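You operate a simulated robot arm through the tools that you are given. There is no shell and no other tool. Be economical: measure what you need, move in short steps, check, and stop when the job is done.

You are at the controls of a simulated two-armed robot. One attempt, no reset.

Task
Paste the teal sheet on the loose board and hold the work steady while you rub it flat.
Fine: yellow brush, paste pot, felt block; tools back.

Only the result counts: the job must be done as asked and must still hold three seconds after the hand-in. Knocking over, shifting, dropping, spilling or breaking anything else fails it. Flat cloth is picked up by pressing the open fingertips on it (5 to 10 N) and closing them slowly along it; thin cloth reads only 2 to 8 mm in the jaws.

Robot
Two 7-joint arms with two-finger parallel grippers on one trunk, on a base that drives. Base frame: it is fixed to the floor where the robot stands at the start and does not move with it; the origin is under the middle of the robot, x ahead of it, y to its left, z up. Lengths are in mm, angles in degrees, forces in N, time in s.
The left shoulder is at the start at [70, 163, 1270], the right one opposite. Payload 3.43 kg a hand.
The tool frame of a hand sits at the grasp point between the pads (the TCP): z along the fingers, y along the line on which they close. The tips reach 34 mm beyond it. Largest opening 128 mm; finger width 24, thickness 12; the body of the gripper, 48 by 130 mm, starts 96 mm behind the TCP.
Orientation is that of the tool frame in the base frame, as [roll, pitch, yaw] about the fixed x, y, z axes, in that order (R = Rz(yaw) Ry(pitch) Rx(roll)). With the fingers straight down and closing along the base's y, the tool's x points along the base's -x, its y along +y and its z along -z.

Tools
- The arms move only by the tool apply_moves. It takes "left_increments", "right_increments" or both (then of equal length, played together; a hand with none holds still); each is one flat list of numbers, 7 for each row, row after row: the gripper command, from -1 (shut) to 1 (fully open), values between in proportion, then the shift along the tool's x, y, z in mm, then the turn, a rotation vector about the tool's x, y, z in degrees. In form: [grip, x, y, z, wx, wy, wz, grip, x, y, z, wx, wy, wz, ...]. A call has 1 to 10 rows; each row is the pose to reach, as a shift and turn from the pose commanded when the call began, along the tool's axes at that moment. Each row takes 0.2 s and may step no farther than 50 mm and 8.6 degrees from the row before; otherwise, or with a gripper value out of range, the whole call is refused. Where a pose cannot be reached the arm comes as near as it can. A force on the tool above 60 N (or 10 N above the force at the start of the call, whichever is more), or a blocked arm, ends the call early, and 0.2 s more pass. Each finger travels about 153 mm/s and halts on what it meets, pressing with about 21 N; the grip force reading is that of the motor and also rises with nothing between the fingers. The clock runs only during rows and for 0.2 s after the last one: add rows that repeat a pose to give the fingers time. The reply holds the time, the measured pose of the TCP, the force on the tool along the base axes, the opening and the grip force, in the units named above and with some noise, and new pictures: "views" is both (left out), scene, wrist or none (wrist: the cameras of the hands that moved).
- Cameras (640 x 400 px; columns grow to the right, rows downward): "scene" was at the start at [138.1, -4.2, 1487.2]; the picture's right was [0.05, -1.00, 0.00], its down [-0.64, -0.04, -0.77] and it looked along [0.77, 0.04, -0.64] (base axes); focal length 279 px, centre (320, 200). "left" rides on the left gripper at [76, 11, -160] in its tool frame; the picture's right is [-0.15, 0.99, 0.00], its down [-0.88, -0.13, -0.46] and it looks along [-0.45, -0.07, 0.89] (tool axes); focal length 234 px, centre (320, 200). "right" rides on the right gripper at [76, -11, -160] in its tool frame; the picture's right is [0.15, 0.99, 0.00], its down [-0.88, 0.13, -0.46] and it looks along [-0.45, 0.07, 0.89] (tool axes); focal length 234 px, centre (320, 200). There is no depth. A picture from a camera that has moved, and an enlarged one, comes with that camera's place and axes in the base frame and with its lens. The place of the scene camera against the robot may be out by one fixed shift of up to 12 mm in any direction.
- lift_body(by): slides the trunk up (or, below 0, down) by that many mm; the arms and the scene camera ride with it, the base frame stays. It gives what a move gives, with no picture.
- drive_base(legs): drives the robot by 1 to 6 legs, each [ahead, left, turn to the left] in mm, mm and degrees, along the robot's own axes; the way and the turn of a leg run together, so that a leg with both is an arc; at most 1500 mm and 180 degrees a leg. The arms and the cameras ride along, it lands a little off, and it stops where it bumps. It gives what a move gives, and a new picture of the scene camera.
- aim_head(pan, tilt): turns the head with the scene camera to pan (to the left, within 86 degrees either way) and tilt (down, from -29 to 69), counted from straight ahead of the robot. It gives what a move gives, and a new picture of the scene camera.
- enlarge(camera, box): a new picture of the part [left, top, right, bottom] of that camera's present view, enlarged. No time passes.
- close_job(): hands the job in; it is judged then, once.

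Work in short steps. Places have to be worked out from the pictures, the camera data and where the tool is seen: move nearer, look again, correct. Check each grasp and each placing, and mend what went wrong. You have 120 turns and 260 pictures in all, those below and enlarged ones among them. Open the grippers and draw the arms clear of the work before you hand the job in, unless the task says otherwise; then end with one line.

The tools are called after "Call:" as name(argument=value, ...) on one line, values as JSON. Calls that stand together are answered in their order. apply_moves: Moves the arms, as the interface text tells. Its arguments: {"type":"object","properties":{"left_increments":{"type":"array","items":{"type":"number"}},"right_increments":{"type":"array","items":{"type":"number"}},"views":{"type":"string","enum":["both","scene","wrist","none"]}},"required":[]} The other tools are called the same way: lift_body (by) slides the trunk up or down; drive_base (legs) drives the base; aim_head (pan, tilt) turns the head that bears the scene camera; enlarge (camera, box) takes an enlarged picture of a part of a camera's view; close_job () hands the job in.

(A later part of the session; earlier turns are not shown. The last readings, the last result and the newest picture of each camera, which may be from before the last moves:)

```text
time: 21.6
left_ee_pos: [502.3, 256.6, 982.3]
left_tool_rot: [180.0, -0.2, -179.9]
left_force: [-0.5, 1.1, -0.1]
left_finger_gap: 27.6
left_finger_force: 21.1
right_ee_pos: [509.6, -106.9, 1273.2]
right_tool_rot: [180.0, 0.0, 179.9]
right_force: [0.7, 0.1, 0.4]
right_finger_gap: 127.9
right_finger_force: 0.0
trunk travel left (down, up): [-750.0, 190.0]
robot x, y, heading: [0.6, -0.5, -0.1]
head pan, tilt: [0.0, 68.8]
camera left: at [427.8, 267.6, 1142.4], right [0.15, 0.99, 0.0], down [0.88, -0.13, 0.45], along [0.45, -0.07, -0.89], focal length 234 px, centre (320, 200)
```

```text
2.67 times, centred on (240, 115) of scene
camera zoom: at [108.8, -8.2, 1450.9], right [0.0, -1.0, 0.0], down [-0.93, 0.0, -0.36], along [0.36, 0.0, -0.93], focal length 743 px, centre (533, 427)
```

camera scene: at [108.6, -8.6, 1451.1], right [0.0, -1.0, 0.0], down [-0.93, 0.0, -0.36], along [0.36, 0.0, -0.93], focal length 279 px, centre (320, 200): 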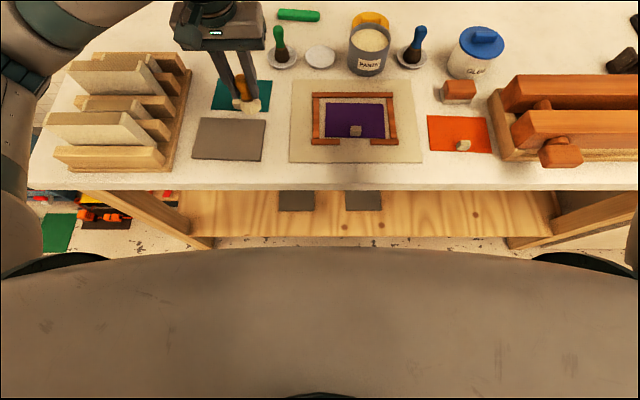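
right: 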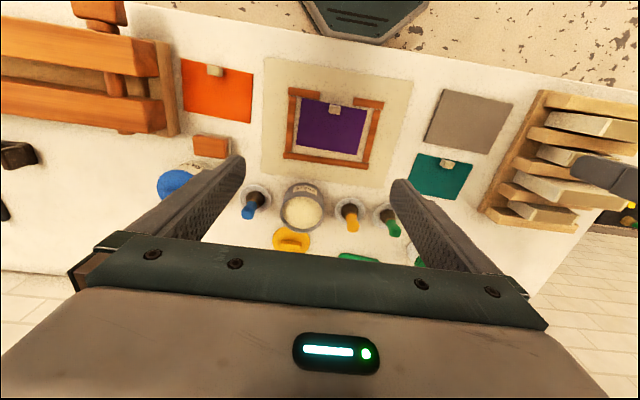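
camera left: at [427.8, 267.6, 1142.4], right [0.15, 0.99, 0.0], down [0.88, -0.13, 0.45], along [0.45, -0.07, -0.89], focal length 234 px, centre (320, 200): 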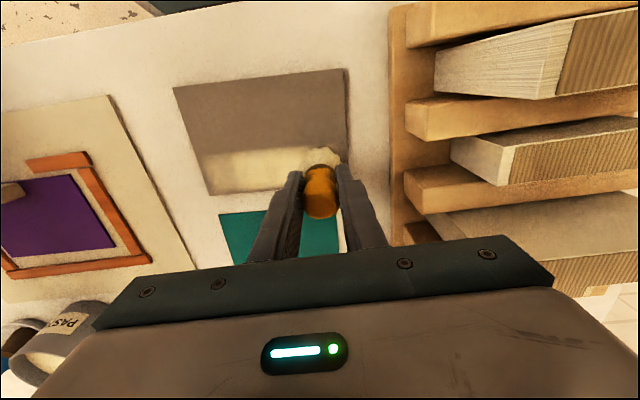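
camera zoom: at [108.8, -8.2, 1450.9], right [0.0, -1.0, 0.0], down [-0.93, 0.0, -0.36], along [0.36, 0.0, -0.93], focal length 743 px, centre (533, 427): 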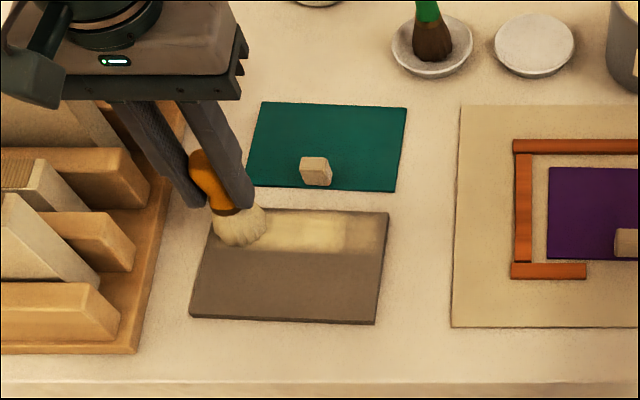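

The stroke leaves a clear paste band. I'll press 1.5 mm deeper and continue with the middle row back toward the right, then into the front row.

Call:
apply_moves(left_increments=[-1, 0, 3, 1.5, 0, 0, 0, -1, 28, 5, 1.5, 0, 0, 0, -1, 29, -17, 1.5, 0, 0, 0, -1, 30, -38, 1.5, 0, 0, 0, -1, 31, -59, 1.5, 0, 0, 0, -1, 32, -80, 1.5, 0, 0, 0, -1, 33, -102, 1.5, 0, 0, 0, -1, 33, -102, 1.5, 0, 0, 0], views="wrist")

Call:
enlarge(camera="scene", box=[140, 40, 340, 190])

```text
time: 23.4
left_ee_pos: [469.2, 153.8, 981.7]
left_tool_rot: [-179.8, 0.1, 180.0]
left_force: [1.7, 11.3, 42.3]
left_finger_gap: 27.5
left_finger_force: 21.0
right_ee_pos: [506.9, -107.2, 1273.7]
right_tool_rot: [-180.0, 0.2, 179.9]
right_force: [0.3, -0.1, -0.1]
right_finger_gap: 128.0
right_finger_force: 0.1
trunk travel left (down, up): [-750.0, 190.0]
robot x, y, heading: [-4.4, 0.1, -0.1]
head pan, tilt: [0.0, 68.8]
camera left: at [393.5, 165.6, 1141.2], right [0.15, 0.99, 0.0], down [0.88, -0.13, 0.46], along [0.45, -0.07, -0.89], focal length 234 px, centre (320, 200)
```

left: 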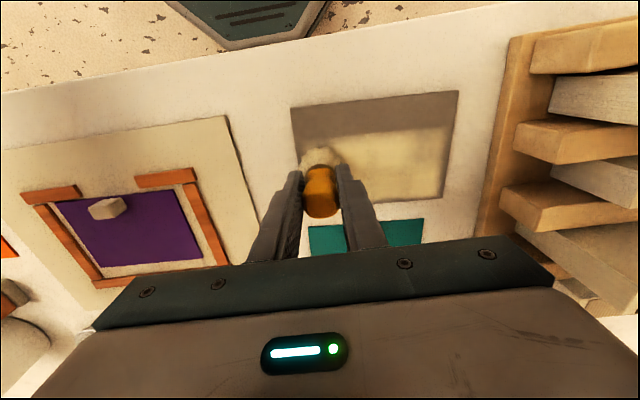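

```text
2.67 times, centred on (240, 115) of scene
camera zoom: at [105.6, -7.9, 1451.5], right [0.0, -1.0, 0.0], down [-0.93, 0.0, -0.36], along [0.36, 0.0, -0.93], focal length 743 px, centre (533, 427)
```

zoom: 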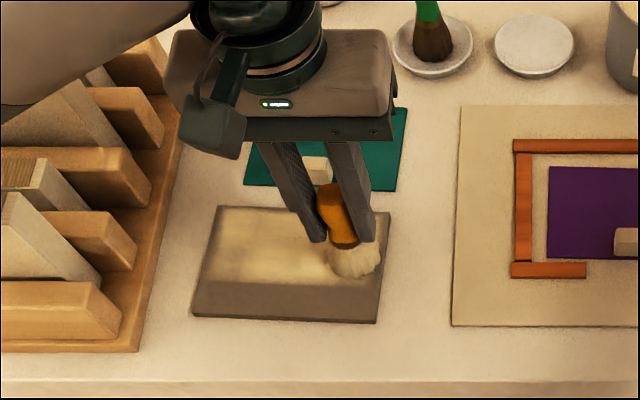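

Coverage is good and the board hasn't moved, but the force is 42 N, so I'll ease off 3 mm. Now the front row.

Call:
apply_moves(left_increments=[-1, 0, 0, -3, 0, 0, 0, -1, 28, 1, -3, 0, 0, 0, -1, 27, 22, -3, 0, 0, 0, -1, 26, 43, -3, 0, 0, 0, -1, 25, 64, -3, 0, 0, 0, -1, 24, 85, -3, 0, 0, 0, -1, 23.5, 106, -3, 0, 0, 0], views="wrist")

Call:
enlarge(camera="scene", box=[140, 40, 340, 190])

```text
time: 25.0
left_ee_pos: [446.9, 262.0, 983.6]
left_tool_rot: [-180.0, -0.2, 179.9]
left_force: [-0.9, 0.3, 0.7]
left_finger_gap: 27.2
left_finger_force: 20.7
right_ee_pos: [510.2, -107.6, 1274.1]
right_tool_rot: [-180.0, 0.0, 179.9]
right_force: [0.1, 0.4, 0.0]
right_finger_gap: 128.0
right_finger_force: 0.0
trunk travel left (down, up): [-750.0, 190.0]
robot x, y, heading: [3.8, 1.5, 0.0]
head pan, tilt: [0.0, 68.8]
camera left: at [371.1, 272.3, 1144.4], right [0.15, 0.99, 0.0], down [0.88, -0.13, 0.45], along [0.45, -0.07, -0.89], focal length 234 px, centre (320, 200)
```

left: 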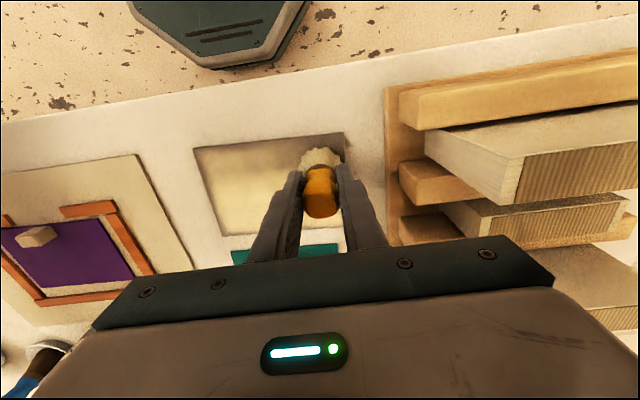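

```text
2.67 times, centred on (240, 115) of scene
camera zoom: at [108.7, -8.1, 1451.0], right [0.0, -1.0, 0.0], down [-0.93, 0.0, -0.36], along [0.36, 0.0, -0.93], focal length 743 px, centre (533, 427)
```

zoom: 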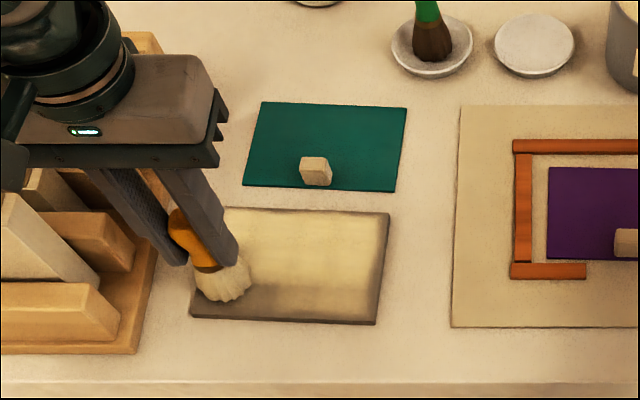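

The front row is laid but contact was light at the left end. I'll sweep back once a little further forward with slightly more press.

Call:
apply_moves(left_increments=[-1, 4, 2, 2.5, 0, 0, 0, -1, 8, 0, 2.5, 0, 0, 0, -1, 9, -21, 2, 0, 0, 0, -1, 10, -42, 1, 0, 0, 0, -1, 11, -63, 0.5, 0, 0, 0, -1, 12, -84, 0, 0, 0, 0, -1, 12.5, -105, 0, 0, 0, 0, -1, 12.5, -105, -25, 0, 0, 0, -1, 12.5, -105, -60, 0, 0, 0], views="wrist")

Call:
enlarge(camera="scene", box=[140, 40, 340, 190])

```text
time: 27.0
left_ee_pos: [434.5, 156.7, 1046.1]
left_tool_rot: [179.9, -0.1, -180.0]
left_force: [0.2, -0.7, -0.5]
left_finger_gap: 27.6
left_finger_force: 20.8
right_ee_pos: [510.2, -107.2, 1273.4]
right_tool_rot: [180.0, 0.0, 179.9]
right_force: [0.4, -1.1, 0.7]
right_finger_gap: 127.9
right_finger_force: 0.1
trunk travel left (down, up): [-750.0, 190.0]
robot x, y, heading: [-0.8, -1.5, 0.3]
head pan, tilt: [0.0, 68.8]
camera left: at [360.1, 167.1, 1206.0], right [0.15, 0.99, 0.0], down [0.88, -0.13, 0.45], along [0.45, -0.07, -0.89], focal length 234 px, centre (320, 200)
```

left: 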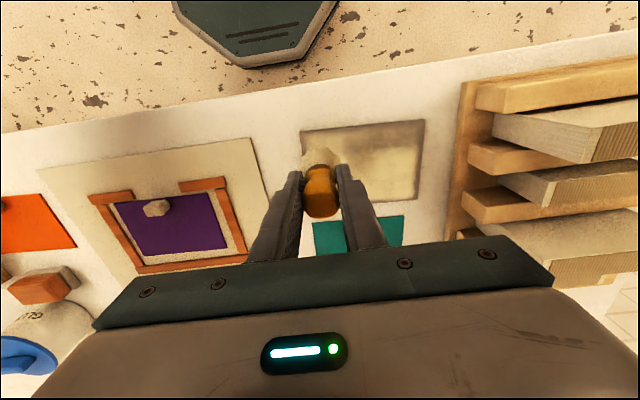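

```text
2.67 times, centred on (240, 115) of scene
camera zoom: at [109.0, -9.5, 1450.9], right [0.0, -1.0, 0.0], down [-0.93, 0.0, -0.36], along [0.36, 0.0, -0.93], focal length 743 px, centre (533, 427)
```

zoom: 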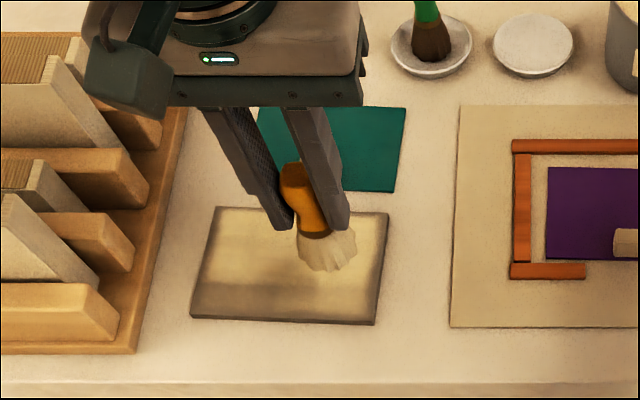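

I'll check coverage in the wrist view.

Call:
enlarge(camera="left", box=[280, 100, 440, 210])

```text
3.64 times, centred on (360, 155) of left
camera zoom: at [360.1, 167.1, 1206.0], right [0.15, 0.99, 0.0], down [0.88, -0.13, 0.45], along [0.45, -0.07, -0.89], focal length 852 px, centre (174, 364)
```

zoom: 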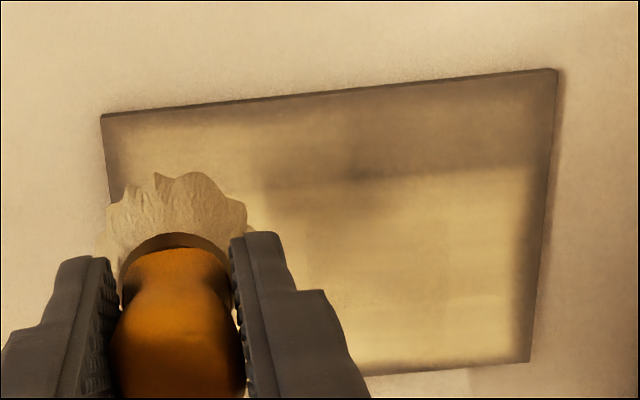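

The front strip from the middle to the left is thin. I'll go over it again with firmer contact.

Call:
apply_moves(left_increments=[-1, -2, 40, 20, 0, 0, 0, -1, -2, 40, 55, 0, 0, 0, -1, -2, 40, 65, 0, 0, 0, -1, -3, 60, 66, 0, 0, 0, -1, -4, 80, 66.5, 0, 0, 0, -1, -5, 106, 67, 0, 0, 0, -1, -12, 106, 67, 0, 0, 0, -1, -12, 80, 66.5, 0, 0, 0, -1, -10, 50, 66, 0, 0, 0, -1, -5, 20, 65, 0, 0, 0], views="none")

Call:
apply_moves(left_increments=[-1, 0, 0, -30, 0, 0, 0, -1, -10, -10, -70, 0, 0, 0, -1, -30, -50, -100, 0, 0, 0, -1, -30, -50, -100, 0, 0, 0], views="wrist")

Call:
enlarge(camera="scene", box=[140, 40, 340, 190])

Call:
enlarge(camera="left", box=[300, 60, 460, 200])

```text
time: 28.7
left_ee_pos: [443.9, 257.7, 980.8]
left_tool_rot: [179.4, 0.1, -179.9]
left_force: [-16.7, -2.5, 45.0]
left_finger_gap: 27.7
left_finger_force: 21.1
right_ee_pos: [507.1, -108.3, 1274.6]
right_tool_rot: [179.9, 0.2, 179.9]
right_force: [0.4, 0.3, -0.5]
right_finger_gap: 127.9
right_finger_force: 0.0
trunk travel left (down, up): [-750.0, 190.0]
robot x, y, heading: [-0.5, -0.6, -0.0]
head pan, tilt: [0.0, 68.8]
stopped in row 8 (left hand): the force on the tool passed its limit (the readings are from after the stop); the commanded pose is now the measured one
```

```text
refused: row 3 steps farther than a row can; nothing moved
```

```text
2.67 times, centred on (240, 115) of scene
camera zoom: at [104.7, -9.5, 1451.4], right [0.0, -1.0, 0.0], down [-0.93, 0.0, -0.36], along [0.36, 0.0, -0.93], focal length 743 px, centre (533, 427)
```

zoom: 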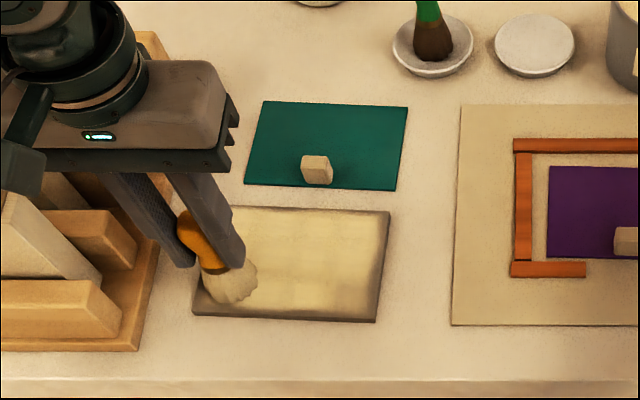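

```text
2.86 times, centred on (380, 130) of left
camera zoom: at [367.9, 266.0, 1141.2], right [0.14, 0.99, 0.01], down [0.88, -0.13, 0.46], along [0.45, -0.06, -0.89], focal length 669 px, centre (149, 400)
```

zoom: 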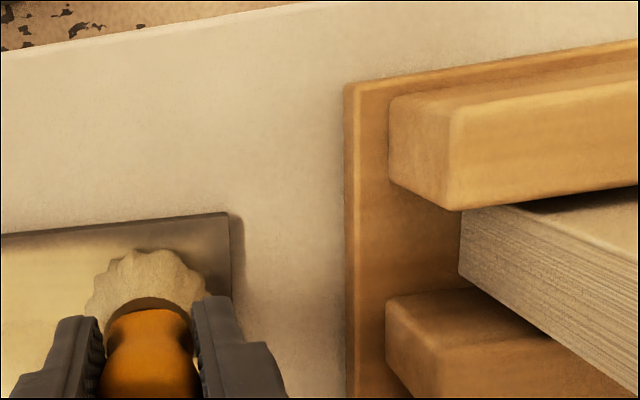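

Coverage is much better. I'll lift clear and inspect.

Call:
apply_moves(left_increments=[-1, 0, 0, -30, -0.6, 0, 0, -1, 0, 0, -70, -0.6, 0, 0, -1, -10, -25, -105, -0.6, 0, 0, -1, -35, -60, -120, -0.6, 0, 0, -1, -60, -95, -125, -0.6, 0, 0, -1, -60, -95, -125, -0.6, 0, 0], views="wrist")

Call:
enlarge(camera="left", box=[280, 50, 440, 180])

Call:
enlarge(camera="scene", box=[140, 40, 340, 190])

```text
time: 30.1
left_ee_pos: [508.0, 163.3, 1101.5]
left_tool_rot: [178.7, -0.1, -179.6]
left_force: [-0.1, 0.5, -0.5]
left_finger_gap: 27.5
left_finger_force: 20.7
right_ee_pos: [509.6, -107.0, 1273.2]
right_tool_rot: [-180.0, 0.0, -180.0]
right_force: [0.9, 0.6, 0.2]
right_finger_gap: 127.9
right_finger_force: 0.1
trunk travel left (down, up): [-750.0, 190.0]
robot x, y, heading: [-0.7, -1.3, 0.2]
head pan, tilt: [0.0, 68.8]
camera left: at [433.2, 169.9, 1261.8], right [0.14, 0.99, 0.02], down [0.88, -0.13, 0.45], along [0.45, -0.04, -0.89], focal length 234 px, centre (320, 200)
```

left: 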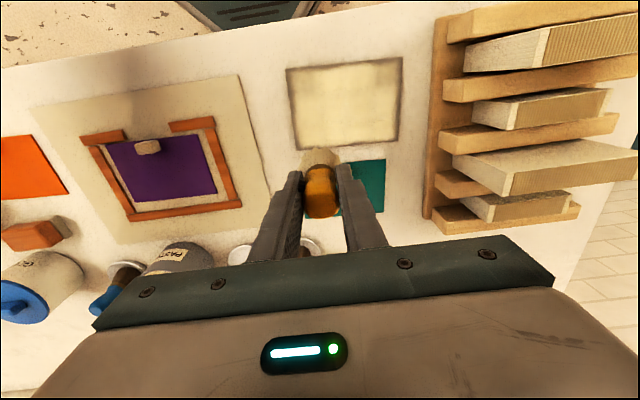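

```text
3.08 times, centred on (360, 115) of left
camera zoom: at [433.2, 169.9, 1261.8], right [0.14, 0.99, 0.02], down [0.88, -0.13, 0.45], along [0.45, -0.04, -0.89], focal length 720 px, centre (197, 462)
```

zoom: 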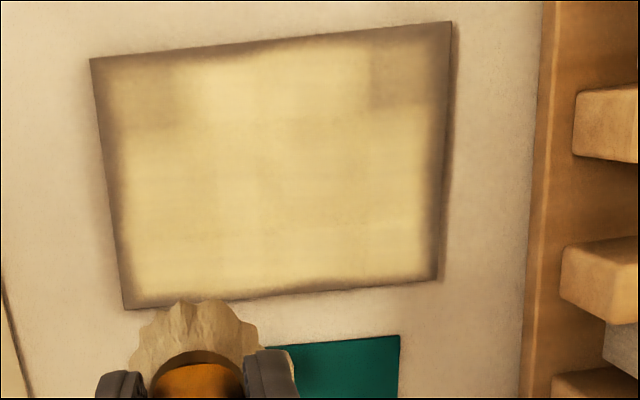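

```text
2.67 times, centred on (240, 115) of scene
camera zoom: at [108.5, -7.6, 1451.1], right [0.0, -1.0, 0.0], down [-0.93, 0.0, -0.36], along [0.36, 0.0, -0.93], focal length 743 px, centre (533, 427)
```

zoom: 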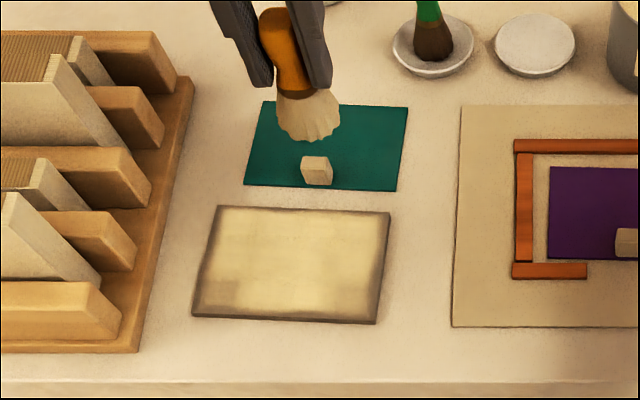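

The paste covers the sheet footprint well. Now I'll carry the brush back above its saucer and correct the small roll.

Call:
apply_moves(left_increments=[-1, -35, -27, 0, 0.6, 0, 0, -1, -70, -55, 0, 1.3, 0, 0, -1, -105, -83, 0, 1.3, 0, 0, -1, -140, -110, 0, 1.3, 0, 0, -1, -175, -137, 0, 1.3, 0, 0, -1, -209, -164, 0, 1.3, 0, 0, -1, -209, -164, 0, 1.3, 0, 0], views="wrist")

Call:
enlarge(camera="left", box=[240, 80, 420, 220])

Call:
enlarge(camera="scene", box=[240, 0, 420, 110])

```text
time: 31.7
left_ee_pos: [718.4, 1.2, 1098.1]
left_tool_rot: [179.9, -0.1, -179.5]
left_force: [-0.6, 0.1, -0.9]
left_finger_gap: 27.3
left_finger_force: 21.3
right_ee_pos: [509.9, -106.1, 1272.8]
right_tool_rot: [-180.0, 0.0, -180.0]
right_force: [1.0, -1.2, 0.3]
right_finger_gap: 127.8
right_finger_force: 0.1
trunk travel left (down, up): [-750.0, 190.0]
robot x, y, heading: [-1.9, -2.9, 0.4]
head pan, tilt: [0.0, 68.8]
camera left: at [643.7, 11.1, 1258.3], right [0.14, 0.99, 0.0], down [0.88, -0.12, 0.45], along [0.45, -0.06, -0.89], focal length 234 px, centre (320, 200)
```

left: 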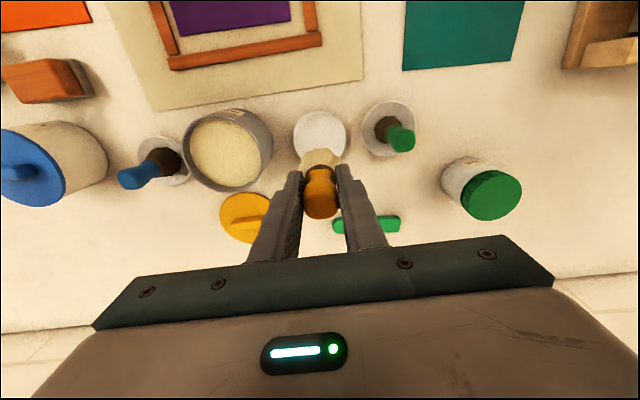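

```text
2.86 times, centred on (330, 150) of left
camera zoom: at [643.7, 11.1, 1258.3], right [0.14, 0.99, 0.0], down [0.88, -0.12, 0.45], along [0.45, -0.06, -0.89], focal length 669 px, centre (291, 343)
```

zoom: 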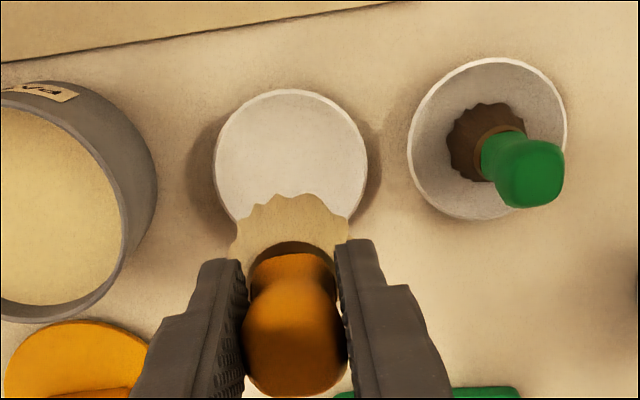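

```text
3.56 times, centred on (330, 55) of scene
camera zoom: at [108.7, -7.5, 1451.0], right [0.0, -1.0, 0.0], down [-0.93, 0.0, -0.36], along [0.36, 0.0, -0.93], focal length 991 px, centre (284, 716)
```

zoom: 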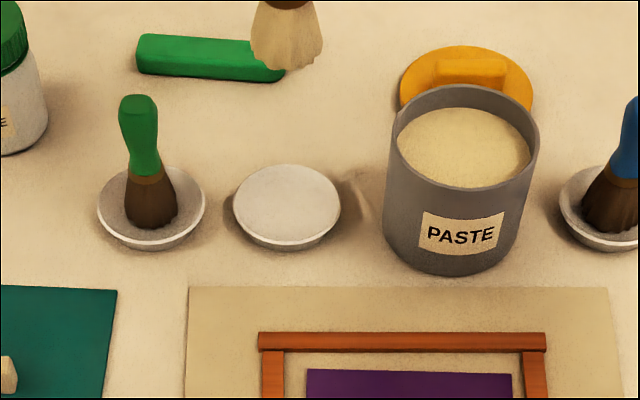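

Aligned over the saucer within about 1–2 mm. I'll descend to just above seating height, then probe in fine steps.

Call:
apply_moves(left_increments=[-1, 0, -1, 40, 0, 0, 0, -1, 0, -1, 80, 0, 0, 0, -1, 0, -1, 105, 0, 0, 0, -1, 0, -1, 112, 0, 0, 0, -1, 0, -1, 115, 0, 0, 0, -1, 0, -1, 115, 0, 0, 0], views="wrist")

Call:
enlarge(camera="scene", box=[240, 0, 420, 110])

```text
time: 33.1
left_ee_pos: [718.1, -1.5, 980.4]
left_tool_rot: [179.9, -0.2, -179.6]
left_force: [-0.2, 0.8, 0.9]
left_finger_gap: 27.6
left_finger_force: 21.1
right_ee_pos: [510.0, -107.0, 1272.9]
right_tool_rot: [179.9, -0.1, -180.0]
right_force: [-0.6, 0.1, -0.4]
right_finger_gap: 127.8
right_finger_force: 0.2
trunk travel left (down, up): [-750.0, 190.0]
robot x, y, heading: [5.0, 2.4, 0.4]
head pan, tilt: [0.0, 68.8]
camera left: at [643.1, 9.1, 1141.1], right [0.14, 0.99, 0.0], down [0.88, -0.13, 0.45], along [0.45, -0.06, -0.89], focal length 234 px, centre (320, 200)
```

left: 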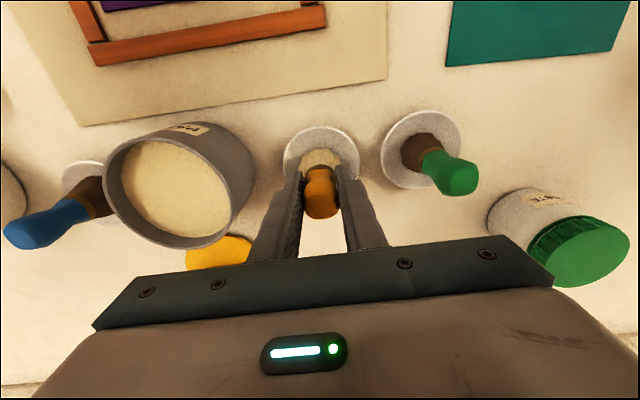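

```text
3.56 times, centred on (330, 55) of scene
camera zoom: at [108.7, -8.7, 1451.0], right [0.0, -1.0, 0.0], down [-0.93, 0.0, -0.36], along [0.36, 0.0, -0.93], focal length 991 px, centre (284, 716)
```

zoom: 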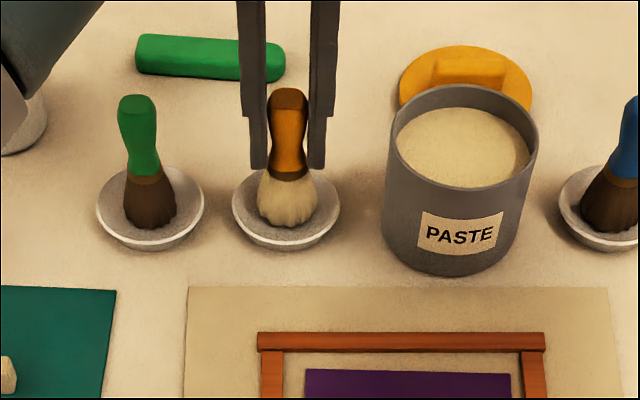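

It's nearly seated, so I'll feel down the last millimetres.

Call:
apply_moves(left_increments=[-1, 0, 0, 2, 0, 0, 0, -1, 0, 0, 3, 0, 0, 0], views="none")

```text
time: 33.7
left_ee_pos: [718.0, -0.2, 978.7]
left_tool_rot: [179.9, -0.1, -179.7]
left_force: [-0.1, 0.8, 0.1]
left_finger_gap: 27.4
left_finger_force: 20.8
right_ee_pos: [509.6, -107.6, 1273.3]
right_tool_rot: [179.9, 0.0, -180.0]
right_force: [-0.5, -0.2, -0.2]
right_finger_gap: 128.4
right_finger_force: 0.1
trunk travel left (down, up): [-750.0, 190.0]
robot x, y, heading: [-1.6, -2.2, -0.1]
head pan, tilt: [0.0, 68.8]
```

Call:
apply_moves(left_increments=[-1, 0, 0, 1, 0, 0, 0, -1, 0, 0, 2, 0, 0, 0, -1, 0, 0, 3, 0, 0, 0], views="none")

```text
time: 34.5
left_ee_pos: [718.6, -1.4, 979.3]
left_tool_rot: [-179.9, 0.2, -179.6]
left_force: [5.3, 1.0, 20.1]
left_finger_gap: 27.5
left_finger_force: 20.6
right_ee_pos: [508.5, -106.4, 1273.9]
right_tool_rot: [179.9, 0.1, -180.0]
right_force: [0.2, -0.4, -0.1]
right_finger_gap: 128.1
right_finger_force: 0.1
trunk travel left (down, up): [-750.0, 190.0]
robot x, y, heading: [-1.1, 1.6, 0.1]
head pan, tilt: [0.0, 68.8]
```

Seated at 20 N. I'll ease back 2.5 mm, open moderately and rise.

Call:
apply_moves(left_increments=[-1, 0, 0, -2.5, 0, 0, 0, -0.4, 0, 0, -2.5, 0, 0, 0, -0.2, 0, 0, -2.5, 0, 0, 0, -0.2, 0, 0, -2.5, 0, 0, 0, -0.2, 0, 0, -30, 0, 0, 0, -0.2, 0, 0, -70, 0, 0, 0, -0.2, 0, 0, -110, 0, 0, 0, -0.2, 0, 0, -110, 0, 0, 0], views="wrist")

Call:
enlarge(camera="scene", box=[240, 0, 420, 110])

```text
time: 36.3
left_ee_pos: [718.0, -2.1, 1085.5]
left_tool_rot: [179.9, -0.3, -179.6]
left_force: [0.3, -0.2, 0.2]
left_finger_gap: 51.2
left_finger_force: 0.1
right_ee_pos: [511.1, -107.8, 1272.1]
right_tool_rot: [179.8, 0.0, -180.0]
right_force: [-0.7, -0.3, 0.9]
right_finger_gap: 127.8
right_finger_force: 0.0
trunk travel left (down, up): [-750.0, 190.0]
robot x, y, heading: [1.2, 3.6, -0.2]
head pan, tilt: [0.0, 68.8]
camera left: at [643.3, 7.2, 1246.4], right [0.14, 0.99, 0.0], down [0.88, -0.12, 0.45], along [0.45, -0.06, -0.89], focal length 234 px, centre (320, 200)
```

left: 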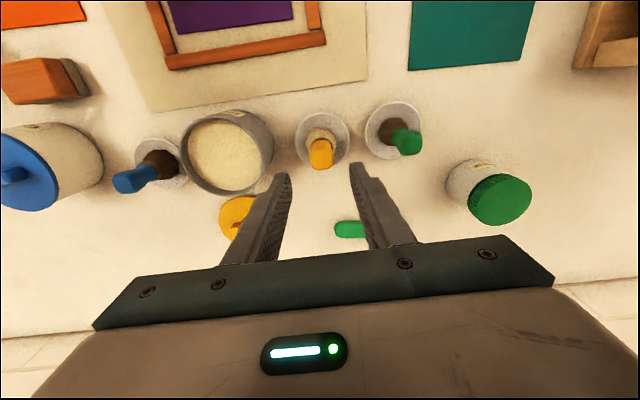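

```text
3.56 times, centred on (330, 55) of scene
camera zoom: at [109.4, -8.9, 1450.9], right [0.0, -1.0, 0.0], down [-0.93, 0.0, -0.36], along [0.36, 0.0, -0.93], focal length 991 px, centre (284, 716)
```

zoom: 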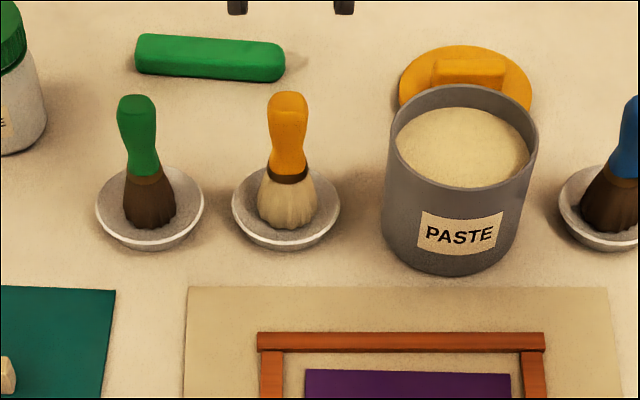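

The brush is upright in its saucer. I'll move over the teal sheet's tab.

Call:
apply_moves(left_increments=[0, 26, 33, 0, 0, 0, 0, 0, 52, 66, 0, 0, 0, 0, 0, 78, 99, 0, 0, 0, 0, 0, 104, 132, 0, 0, 0, 0, 0, 130, 165, 20, 0, 0, 0, 0, 156, 197, 45, 0, 0, 0, 0, 156, 197, 85, 0, 0, 0, 0, 156, 197, 85, 0, 0, 0], views="wrist")

Call:
enlarge(camera="left", box=[220, 40, 420, 240])

Call:
enlarge(camera="scene", box=[140, 40, 340, 190])

```text
time: 38.1
left_ee_pos: [560.1, 195.6, 1002.7]
left_tool_rot: [179.9, 0.0, -179.6]
left_force: [0.1, -0.2, 0.1]
left_finger_gap: 64.4
left_finger_force: 0.0
right_ee_pos: [509.1, -107.1, 1272.9]
right_tool_rot: [179.9, 0.0, 180.0]
right_force: [0.0, 0.0, -0.5]
right_finger_gap: 128.2
right_finger_force: 0.0
trunk travel left (down, up): [-750.0, 190.0]
robot x, y, heading: [1.7, -2.4, 0.2]
head pan, tilt: [0.0, 68.8]
camera left: at [485.6, 205.6, 1163.1], right [0.14, 0.99, 0.0], down [0.88, -0.13, 0.45], along [0.45, -0.06, -0.89], focal length 234 px, centre (320, 200)
```

left: 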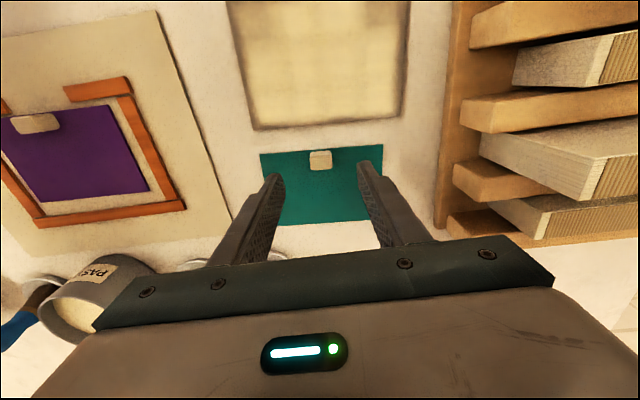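

```text
2.00 times, centred on (320, 140) of left
camera zoom: at [485.6, 205.6, 1163.1], right [0.14, 0.99, 0.0], down [0.88, -0.13, 0.45], along [0.45, -0.06, -0.89], focal length 468 px, centre (320, 320)
```

zoom: 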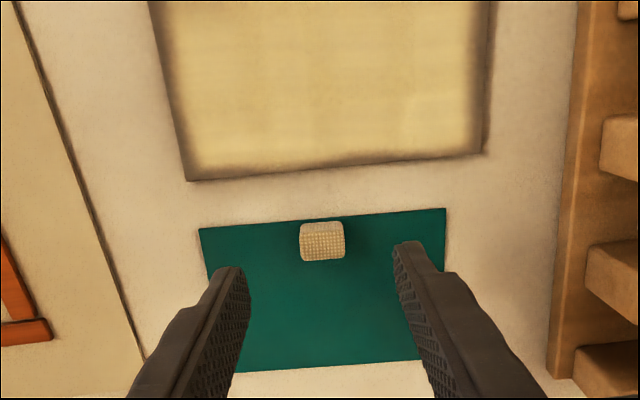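

```text
2.67 times, centred on (240, 115) of scene
camera zoom: at [108.8, -8.8, 1451.0], right [0.0, -1.0, 0.0], down [-0.93, 0.0, -0.36], along [0.36, 0.0, -0.93], focal length 743 px, centre (533, 427)
```

zoom: 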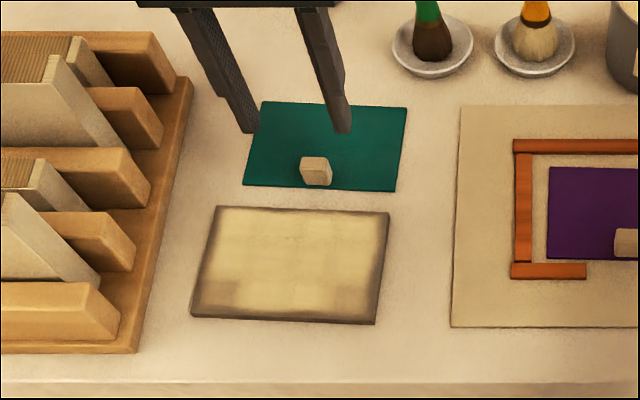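

The tab is centred at about (564, 197). The sheet is parallel to the board, both yawed about 3°, and needs a shift of about (-132, +13). I'll turn the hand 3° to match and descend over the tab with the tips just above the sheet.

Call:
apply_moves(left_increments=[0, -4, 1.4, 0, 0, 0, 3, 0, -4, 1.4, 30, 0, 0, 3, 0, -4, 1.4, 50, 0, 0, 3, 0, -4, 1.4, 58, 0, 0, 3, 0, -4, 1.4, 58, 0, 0, 3], views="wrist")

Call:
enlarge(camera="left", box=[240, 100, 400, 220])

Call:
enlarge(camera="scene", box=[180, 50, 300, 130])

```text
time: 39.3
left_ee_pos: [564.5, 194.8, 945.1]
left_tool_rot: [179.9, -0.1, 177.3]
left_force: [0.2, -0.2, 0.8]
left_finger_gap: 64.1
left_finger_force: 0.1
right_ee_pos: [511.1, -108.6, 1273.6]
right_tool_rot: [179.9, 0.1, -179.9]
right_force: [0.0, -0.9, -0.5]
right_finger_gap: 128.0
right_finger_force: 0.1
trunk travel left (down, up): [-750.0, 190.0]
robot x, y, heading: [-4.5, -2.3, 0.1]
head pan, tilt: [0.0, 68.8]
camera left: at [490.1, 209.5, 1104.5], right [0.19, 0.98, 0.0], down [0.87, -0.17, 0.45], along [0.45, -0.09, -0.89], focal length 234 px, centre (320, 200)
```

left: 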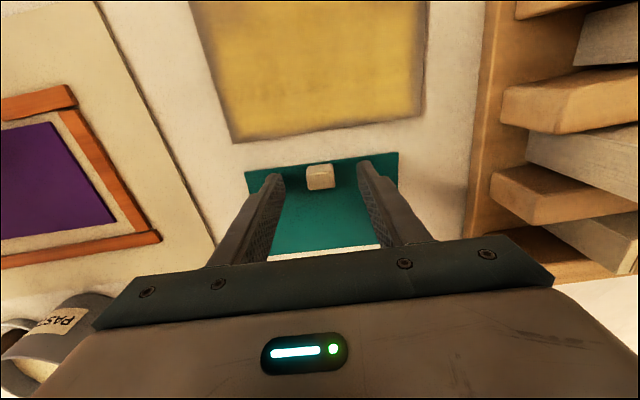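

```text
3.33 times, centred on (320, 160) of left
camera zoom: at [490.1, 209.5, 1104.5], right [0.19, 0.98, 0.0], down [0.87, -0.17, 0.45], along [0.45, -0.09, -0.89], focal length 781 px, centre (320, 333)
```

zoom: 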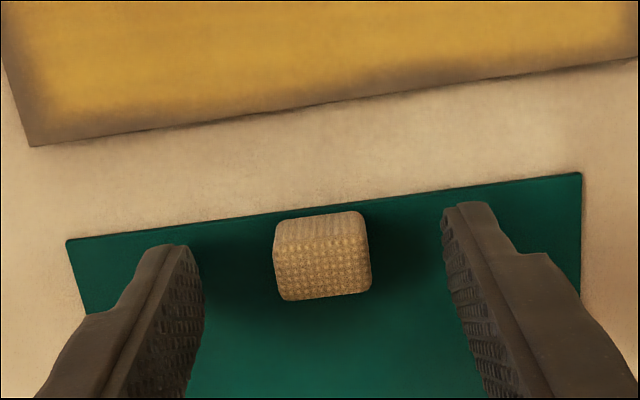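

```text
5.00 times, centred on (240, 90) of scene
camera zoom: at [108.3, -9.2, 1451.1], right [0.0, -1.0, 0.0], down [-0.93, 0.0, -0.36], along [0.36, 0.0, -0.93], focal length 1393 px, centre (720, 750)
```

zoom: 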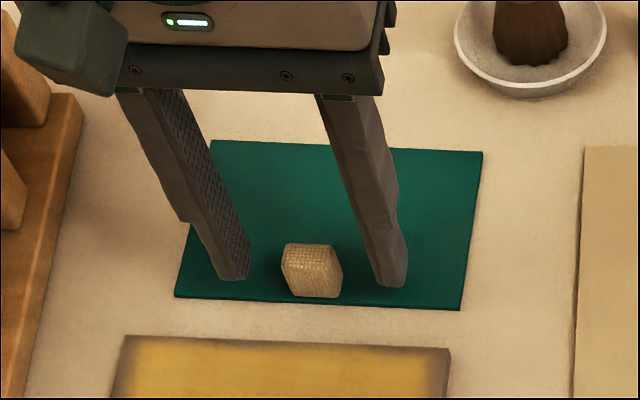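

The hand is centred on the tab. The paste has turned yellower, so it seems to be tacking up and I'll keep moving. Descend 5 mm, close, and lift.

Call:
apply_moves(left_increments=[0, 0, 0, 5, 0, 0, 0, -0.5, 0, 0, 5, 0, 0, 0, -1, 0, 0, 5, 0, 0, 0, -1, 0, 0, 5, 0, 0, 0, -1, 0, 0, 0, 0, 0, 0, -1, 0, 0, -25, 0, 0, 0, -1, 0, 0, -50, 0, 0, 0], views="both")

```text
time: 40.9
left_ee_pos: [565.0, 194.3, 993.6]
left_tool_rot: [180.0, -0.2, 177.4]
left_force: [-0.5, 0.0, -0.8]
left_finger_gap: 22.7
left_finger_force: 20.9
right_ee_pos: [509.7, -107.8, 1271.9]
right_tool_rot: [180.0, 0.1, -180.0]
right_force: [-0.5, -0.3, 0.4]
right_finger_gap: 127.9
right_finger_force: 0.1
trunk travel left (down, up): [-750.0, 190.0]
robot x, y, heading: [-0.4, -1.1, -0.1]
head pan, tilt: [0.0, 68.8]
camera scene: at [108.9, -9.0, 1451.0], right [0.0, -1.0, 0.0], down [-0.93, 0.0, -0.36], along [0.36, 0.0, -0.93], focal length 279 px, centre (320, 200)
camera left: at [490.4, 208.7, 1153.7], right [0.19, 0.98, 0.0], down [0.87, -0.17, 0.45], along [0.44, -0.09, -0.89], focal length 234 px, centre (320, 200)
```

scene: 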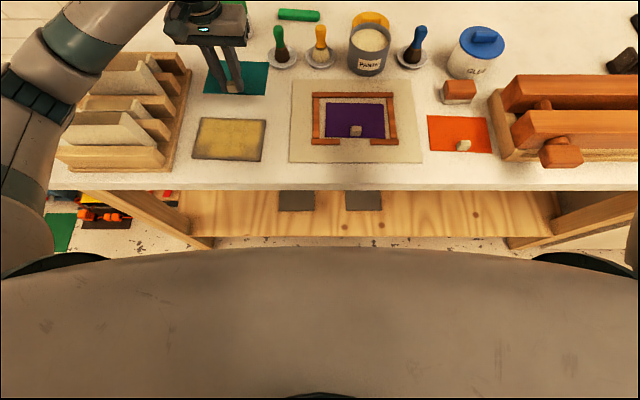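
left: 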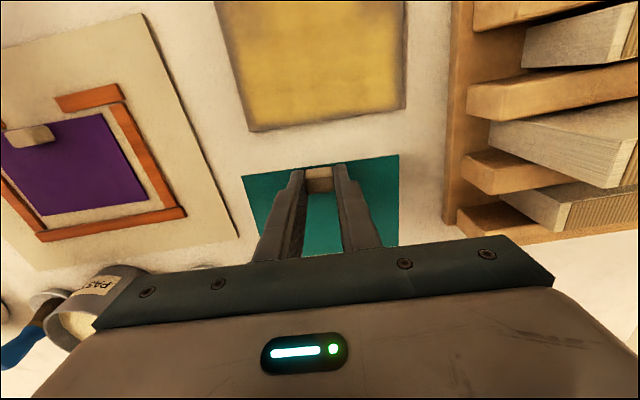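

The tab is gripped at 22.7 mm and the sheet came up flat. I'll carry it over the board by (-132, +13).

Call:
apply_moves(left_increments=[-1, 44, 2, 0, 0, 0, 0, -1, 88, 5, 0, 0, 0, 0, -1, 132.5, 7, 0, 0, 0, 0, -1, 132.5, 7, 25, 0, 0, 0, -1, 132.5, 7, 25, 0, 0, 0], views="both")

Call:
enlarge(camera="left", box=[220, 120, 420, 260])

Call:
enlarge(camera="scene", box=[160, 70, 300, 180])

```text
time: 42.1
left_ee_pos: [431.7, 206.1, 966.7]
left_tool_rot: [180.0, -0.1, 177.4]
left_force: [1.0, 0.5, -0.3]
left_finger_gap: 22.8
left_finger_force: 21.1
right_ee_pos: [509.8, -107.8, 1272.1]
right_tool_rot: [180.0, 0.0, 180.0]
right_force: [-0.8, -0.5, -0.1]
right_finger_gap: 128.1
right_finger_force: 0.1
trunk travel left (down, up): [-750.0, 190.0]
robot x, y, heading: [1.6, 0.0, 0.0]
head pan, tilt: [0.0, 68.8]
camera scene: at [108.9, -8.9, 1451.0], right [0.0, -1.0, 0.0], down [-0.93, 0.0, -0.36], along [0.36, 0.0, -0.93], focal length 279 px, centre (320, 200)
camera left: at [357.0, 220.0, 1127.5], right [0.19, 0.98, 0.0], down [0.87, -0.17, 0.45], along [0.45, -0.09, -0.89], focal length 234 px, centre (320, 200)
```

scene: 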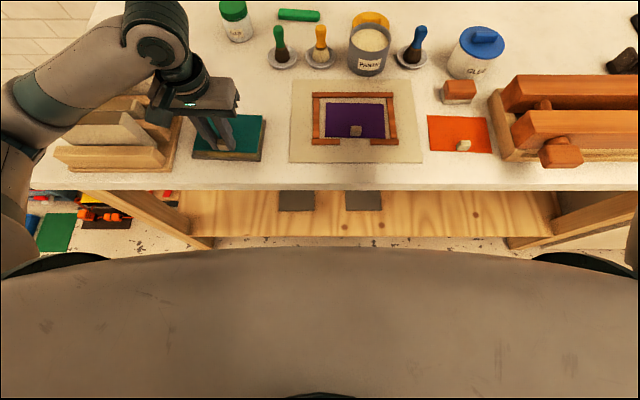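
left: 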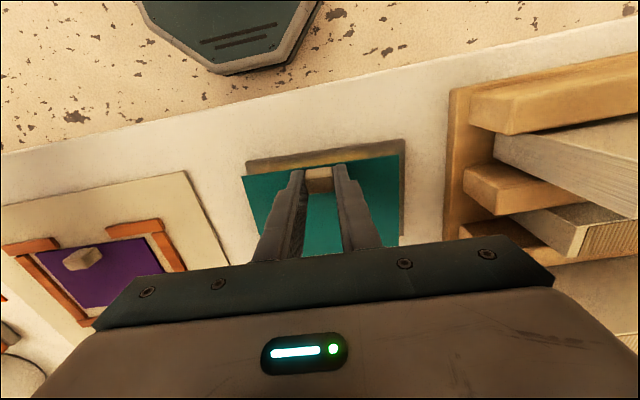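

```text
2.86 times, centred on (320, 190) of left
camera zoom: at [357.0, 220.0, 1127.5], right [0.19, 0.98, 0.0], down [0.87, -0.17, 0.45], along [0.45, -0.09, -0.89], focal length 669 px, centre (320, 229)
```

zoom: 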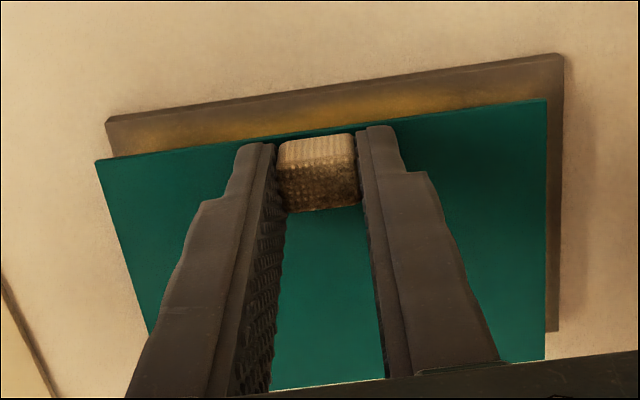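

```text
3.64 times, centred on (230, 125) of scene
camera zoom: at [108.9, -8.9, 1451.0], right [0.0, -1.0, 0.0], down [-0.93, 0.0, -0.36], along [0.36, 0.0, -0.93], focal length 1013 px, centre (647, 473)
```

zoom: 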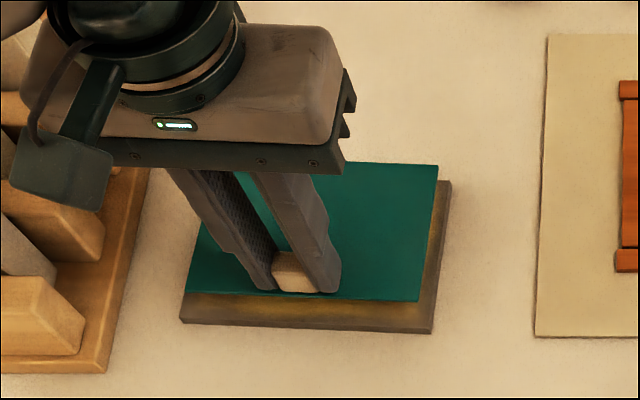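

The sheet sits about 4–5 mm too far right, and the front margin looks right. I'll correct that and lower it onto the paste gently.

Call:
apply_moves(left_increments=[-1, 0.5, 4.8, 0, 0, 0, 0, -1, 0.5, 4.8, 10, 0, 0, 0, -1, 0.5, 4.8, 16, 0, 0, 0, -1, 0.5, 4.8, 19, 0, 0, 0, -1, 0.5, 4.8, 21, 0, 0, 0], views="wrist")

Call:
enlarge(camera="left", box=[220, 120, 420, 260])

Call:
enlarge(camera="scene", box=[160, 70, 300, 180])

```text
time: 43.3
left_ee_pos: [432.9, 213.5, 946.5]
left_tool_rot: [180.0, -0.1, 177.4]
left_force: [-0.1, 0.0, -0.8]
left_finger_gap: 22.8
left_finger_force: 21.0
right_ee_pos: [510.3, -107.3, 1272.9]
right_tool_rot: [179.9, -0.1, 179.9]
right_force: [0.6, 0.9, -0.3]
right_finger_gap: 128.0
right_finger_force: 0.0
trunk travel left (down, up): [-750.0, 190.0]
robot x, y, heading: [0.2, 0.5, 0.1]
head pan, tilt: [0.0, 68.8]
camera left: at [357.5, 227.6, 1107.5], right [0.19, 0.98, 0.0], down [0.87, -0.17, 0.45], along [0.44, -0.09, -0.89], focal length 234 px, centre (320, 200)
```

left: 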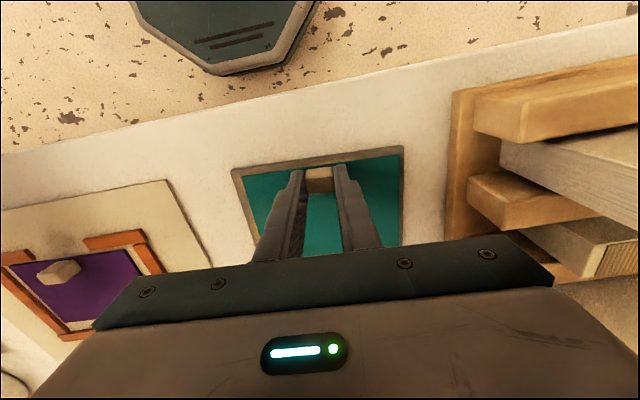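

```text
2.86 times, centred on (320, 190) of left
camera zoom: at [357.5, 227.6, 1107.5], right [0.19, 0.98, 0.0], down [0.87, -0.17, 0.45], along [0.44, -0.09, -0.89], focal length 669 px, centre (320, 229)
```

zoom: 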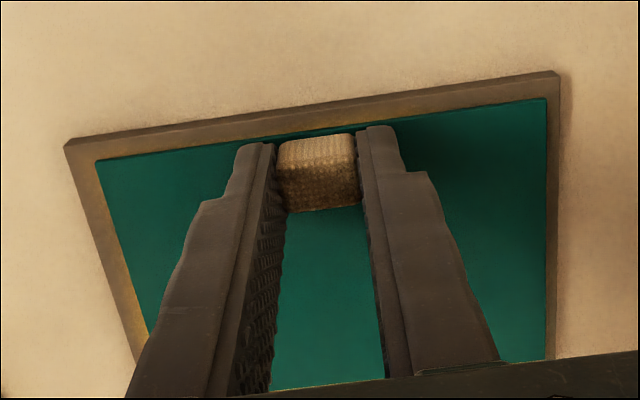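

```text
3.64 times, centred on (230, 125) of scene
camera zoom: at [108.9, -8.7, 1451.0], right [0.0, -1.0, 0.0], down [-0.93, 0.0, -0.36], along [0.36, 0.0, -0.93], focal length 1013 px, centre (647, 473)
```

zoom: 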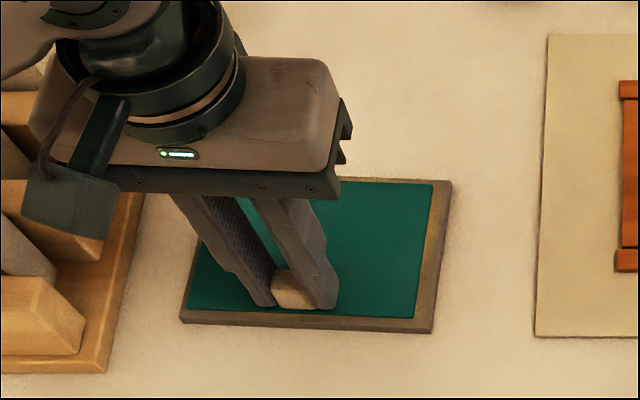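

It's slightly overcorrected, with about 10 mm margin on the right and 5 mm on the left. I'll shift back 2.5 mm and touch down.

Call:
apply_moves(left_increments=[-1, 0, -2.5, -1, 0, 0, 0, -1, 0, -2.5, 0, 0, 0, 0, -1, 0, -2.5, 2, 0, 0, 0, -1, 0, -2.5, 3, 0, 0, 0], views="none")

Call:
enlarge(camera="left", box=[220, 120, 420, 260])

```text
time: 44.3
left_ee_pos: [432.4, 210.5, 946.3]
left_tool_rot: [-180.0, 0.1, 177.4]
left_force: [0.3, -0.1, 17.4]
left_finger_gap: 22.7
left_finger_force: 21.1
right_ee_pos: [508.5, -108.5, 1274.1]
right_tool_rot: [179.9, 0.2, -180.0]
right_force: [-0.1, 0.4, 0.0]
right_finger_gap: 128.2
right_finger_force: 0.0
trunk travel left (down, up): [-750.0, 190.0]
robot x, y, heading: [-3.3, -0.4, 0.1]
head pan, tilt: [0.0, 68.8]
```

```text
2.86 times, centred on (320, 190) of left
camera zoom: at [356.4, 225.4, 1105.5], right [0.19, 0.98, 0.0], down [0.87, -0.17, 0.46], along [0.45, -0.09, -0.89], focal length 669 px, centre (320, 229)
```

zoom: 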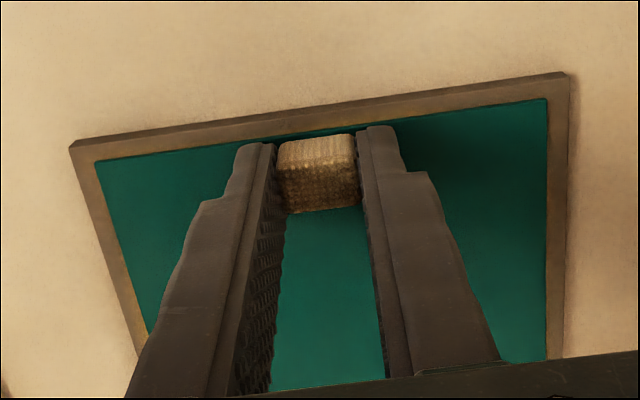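

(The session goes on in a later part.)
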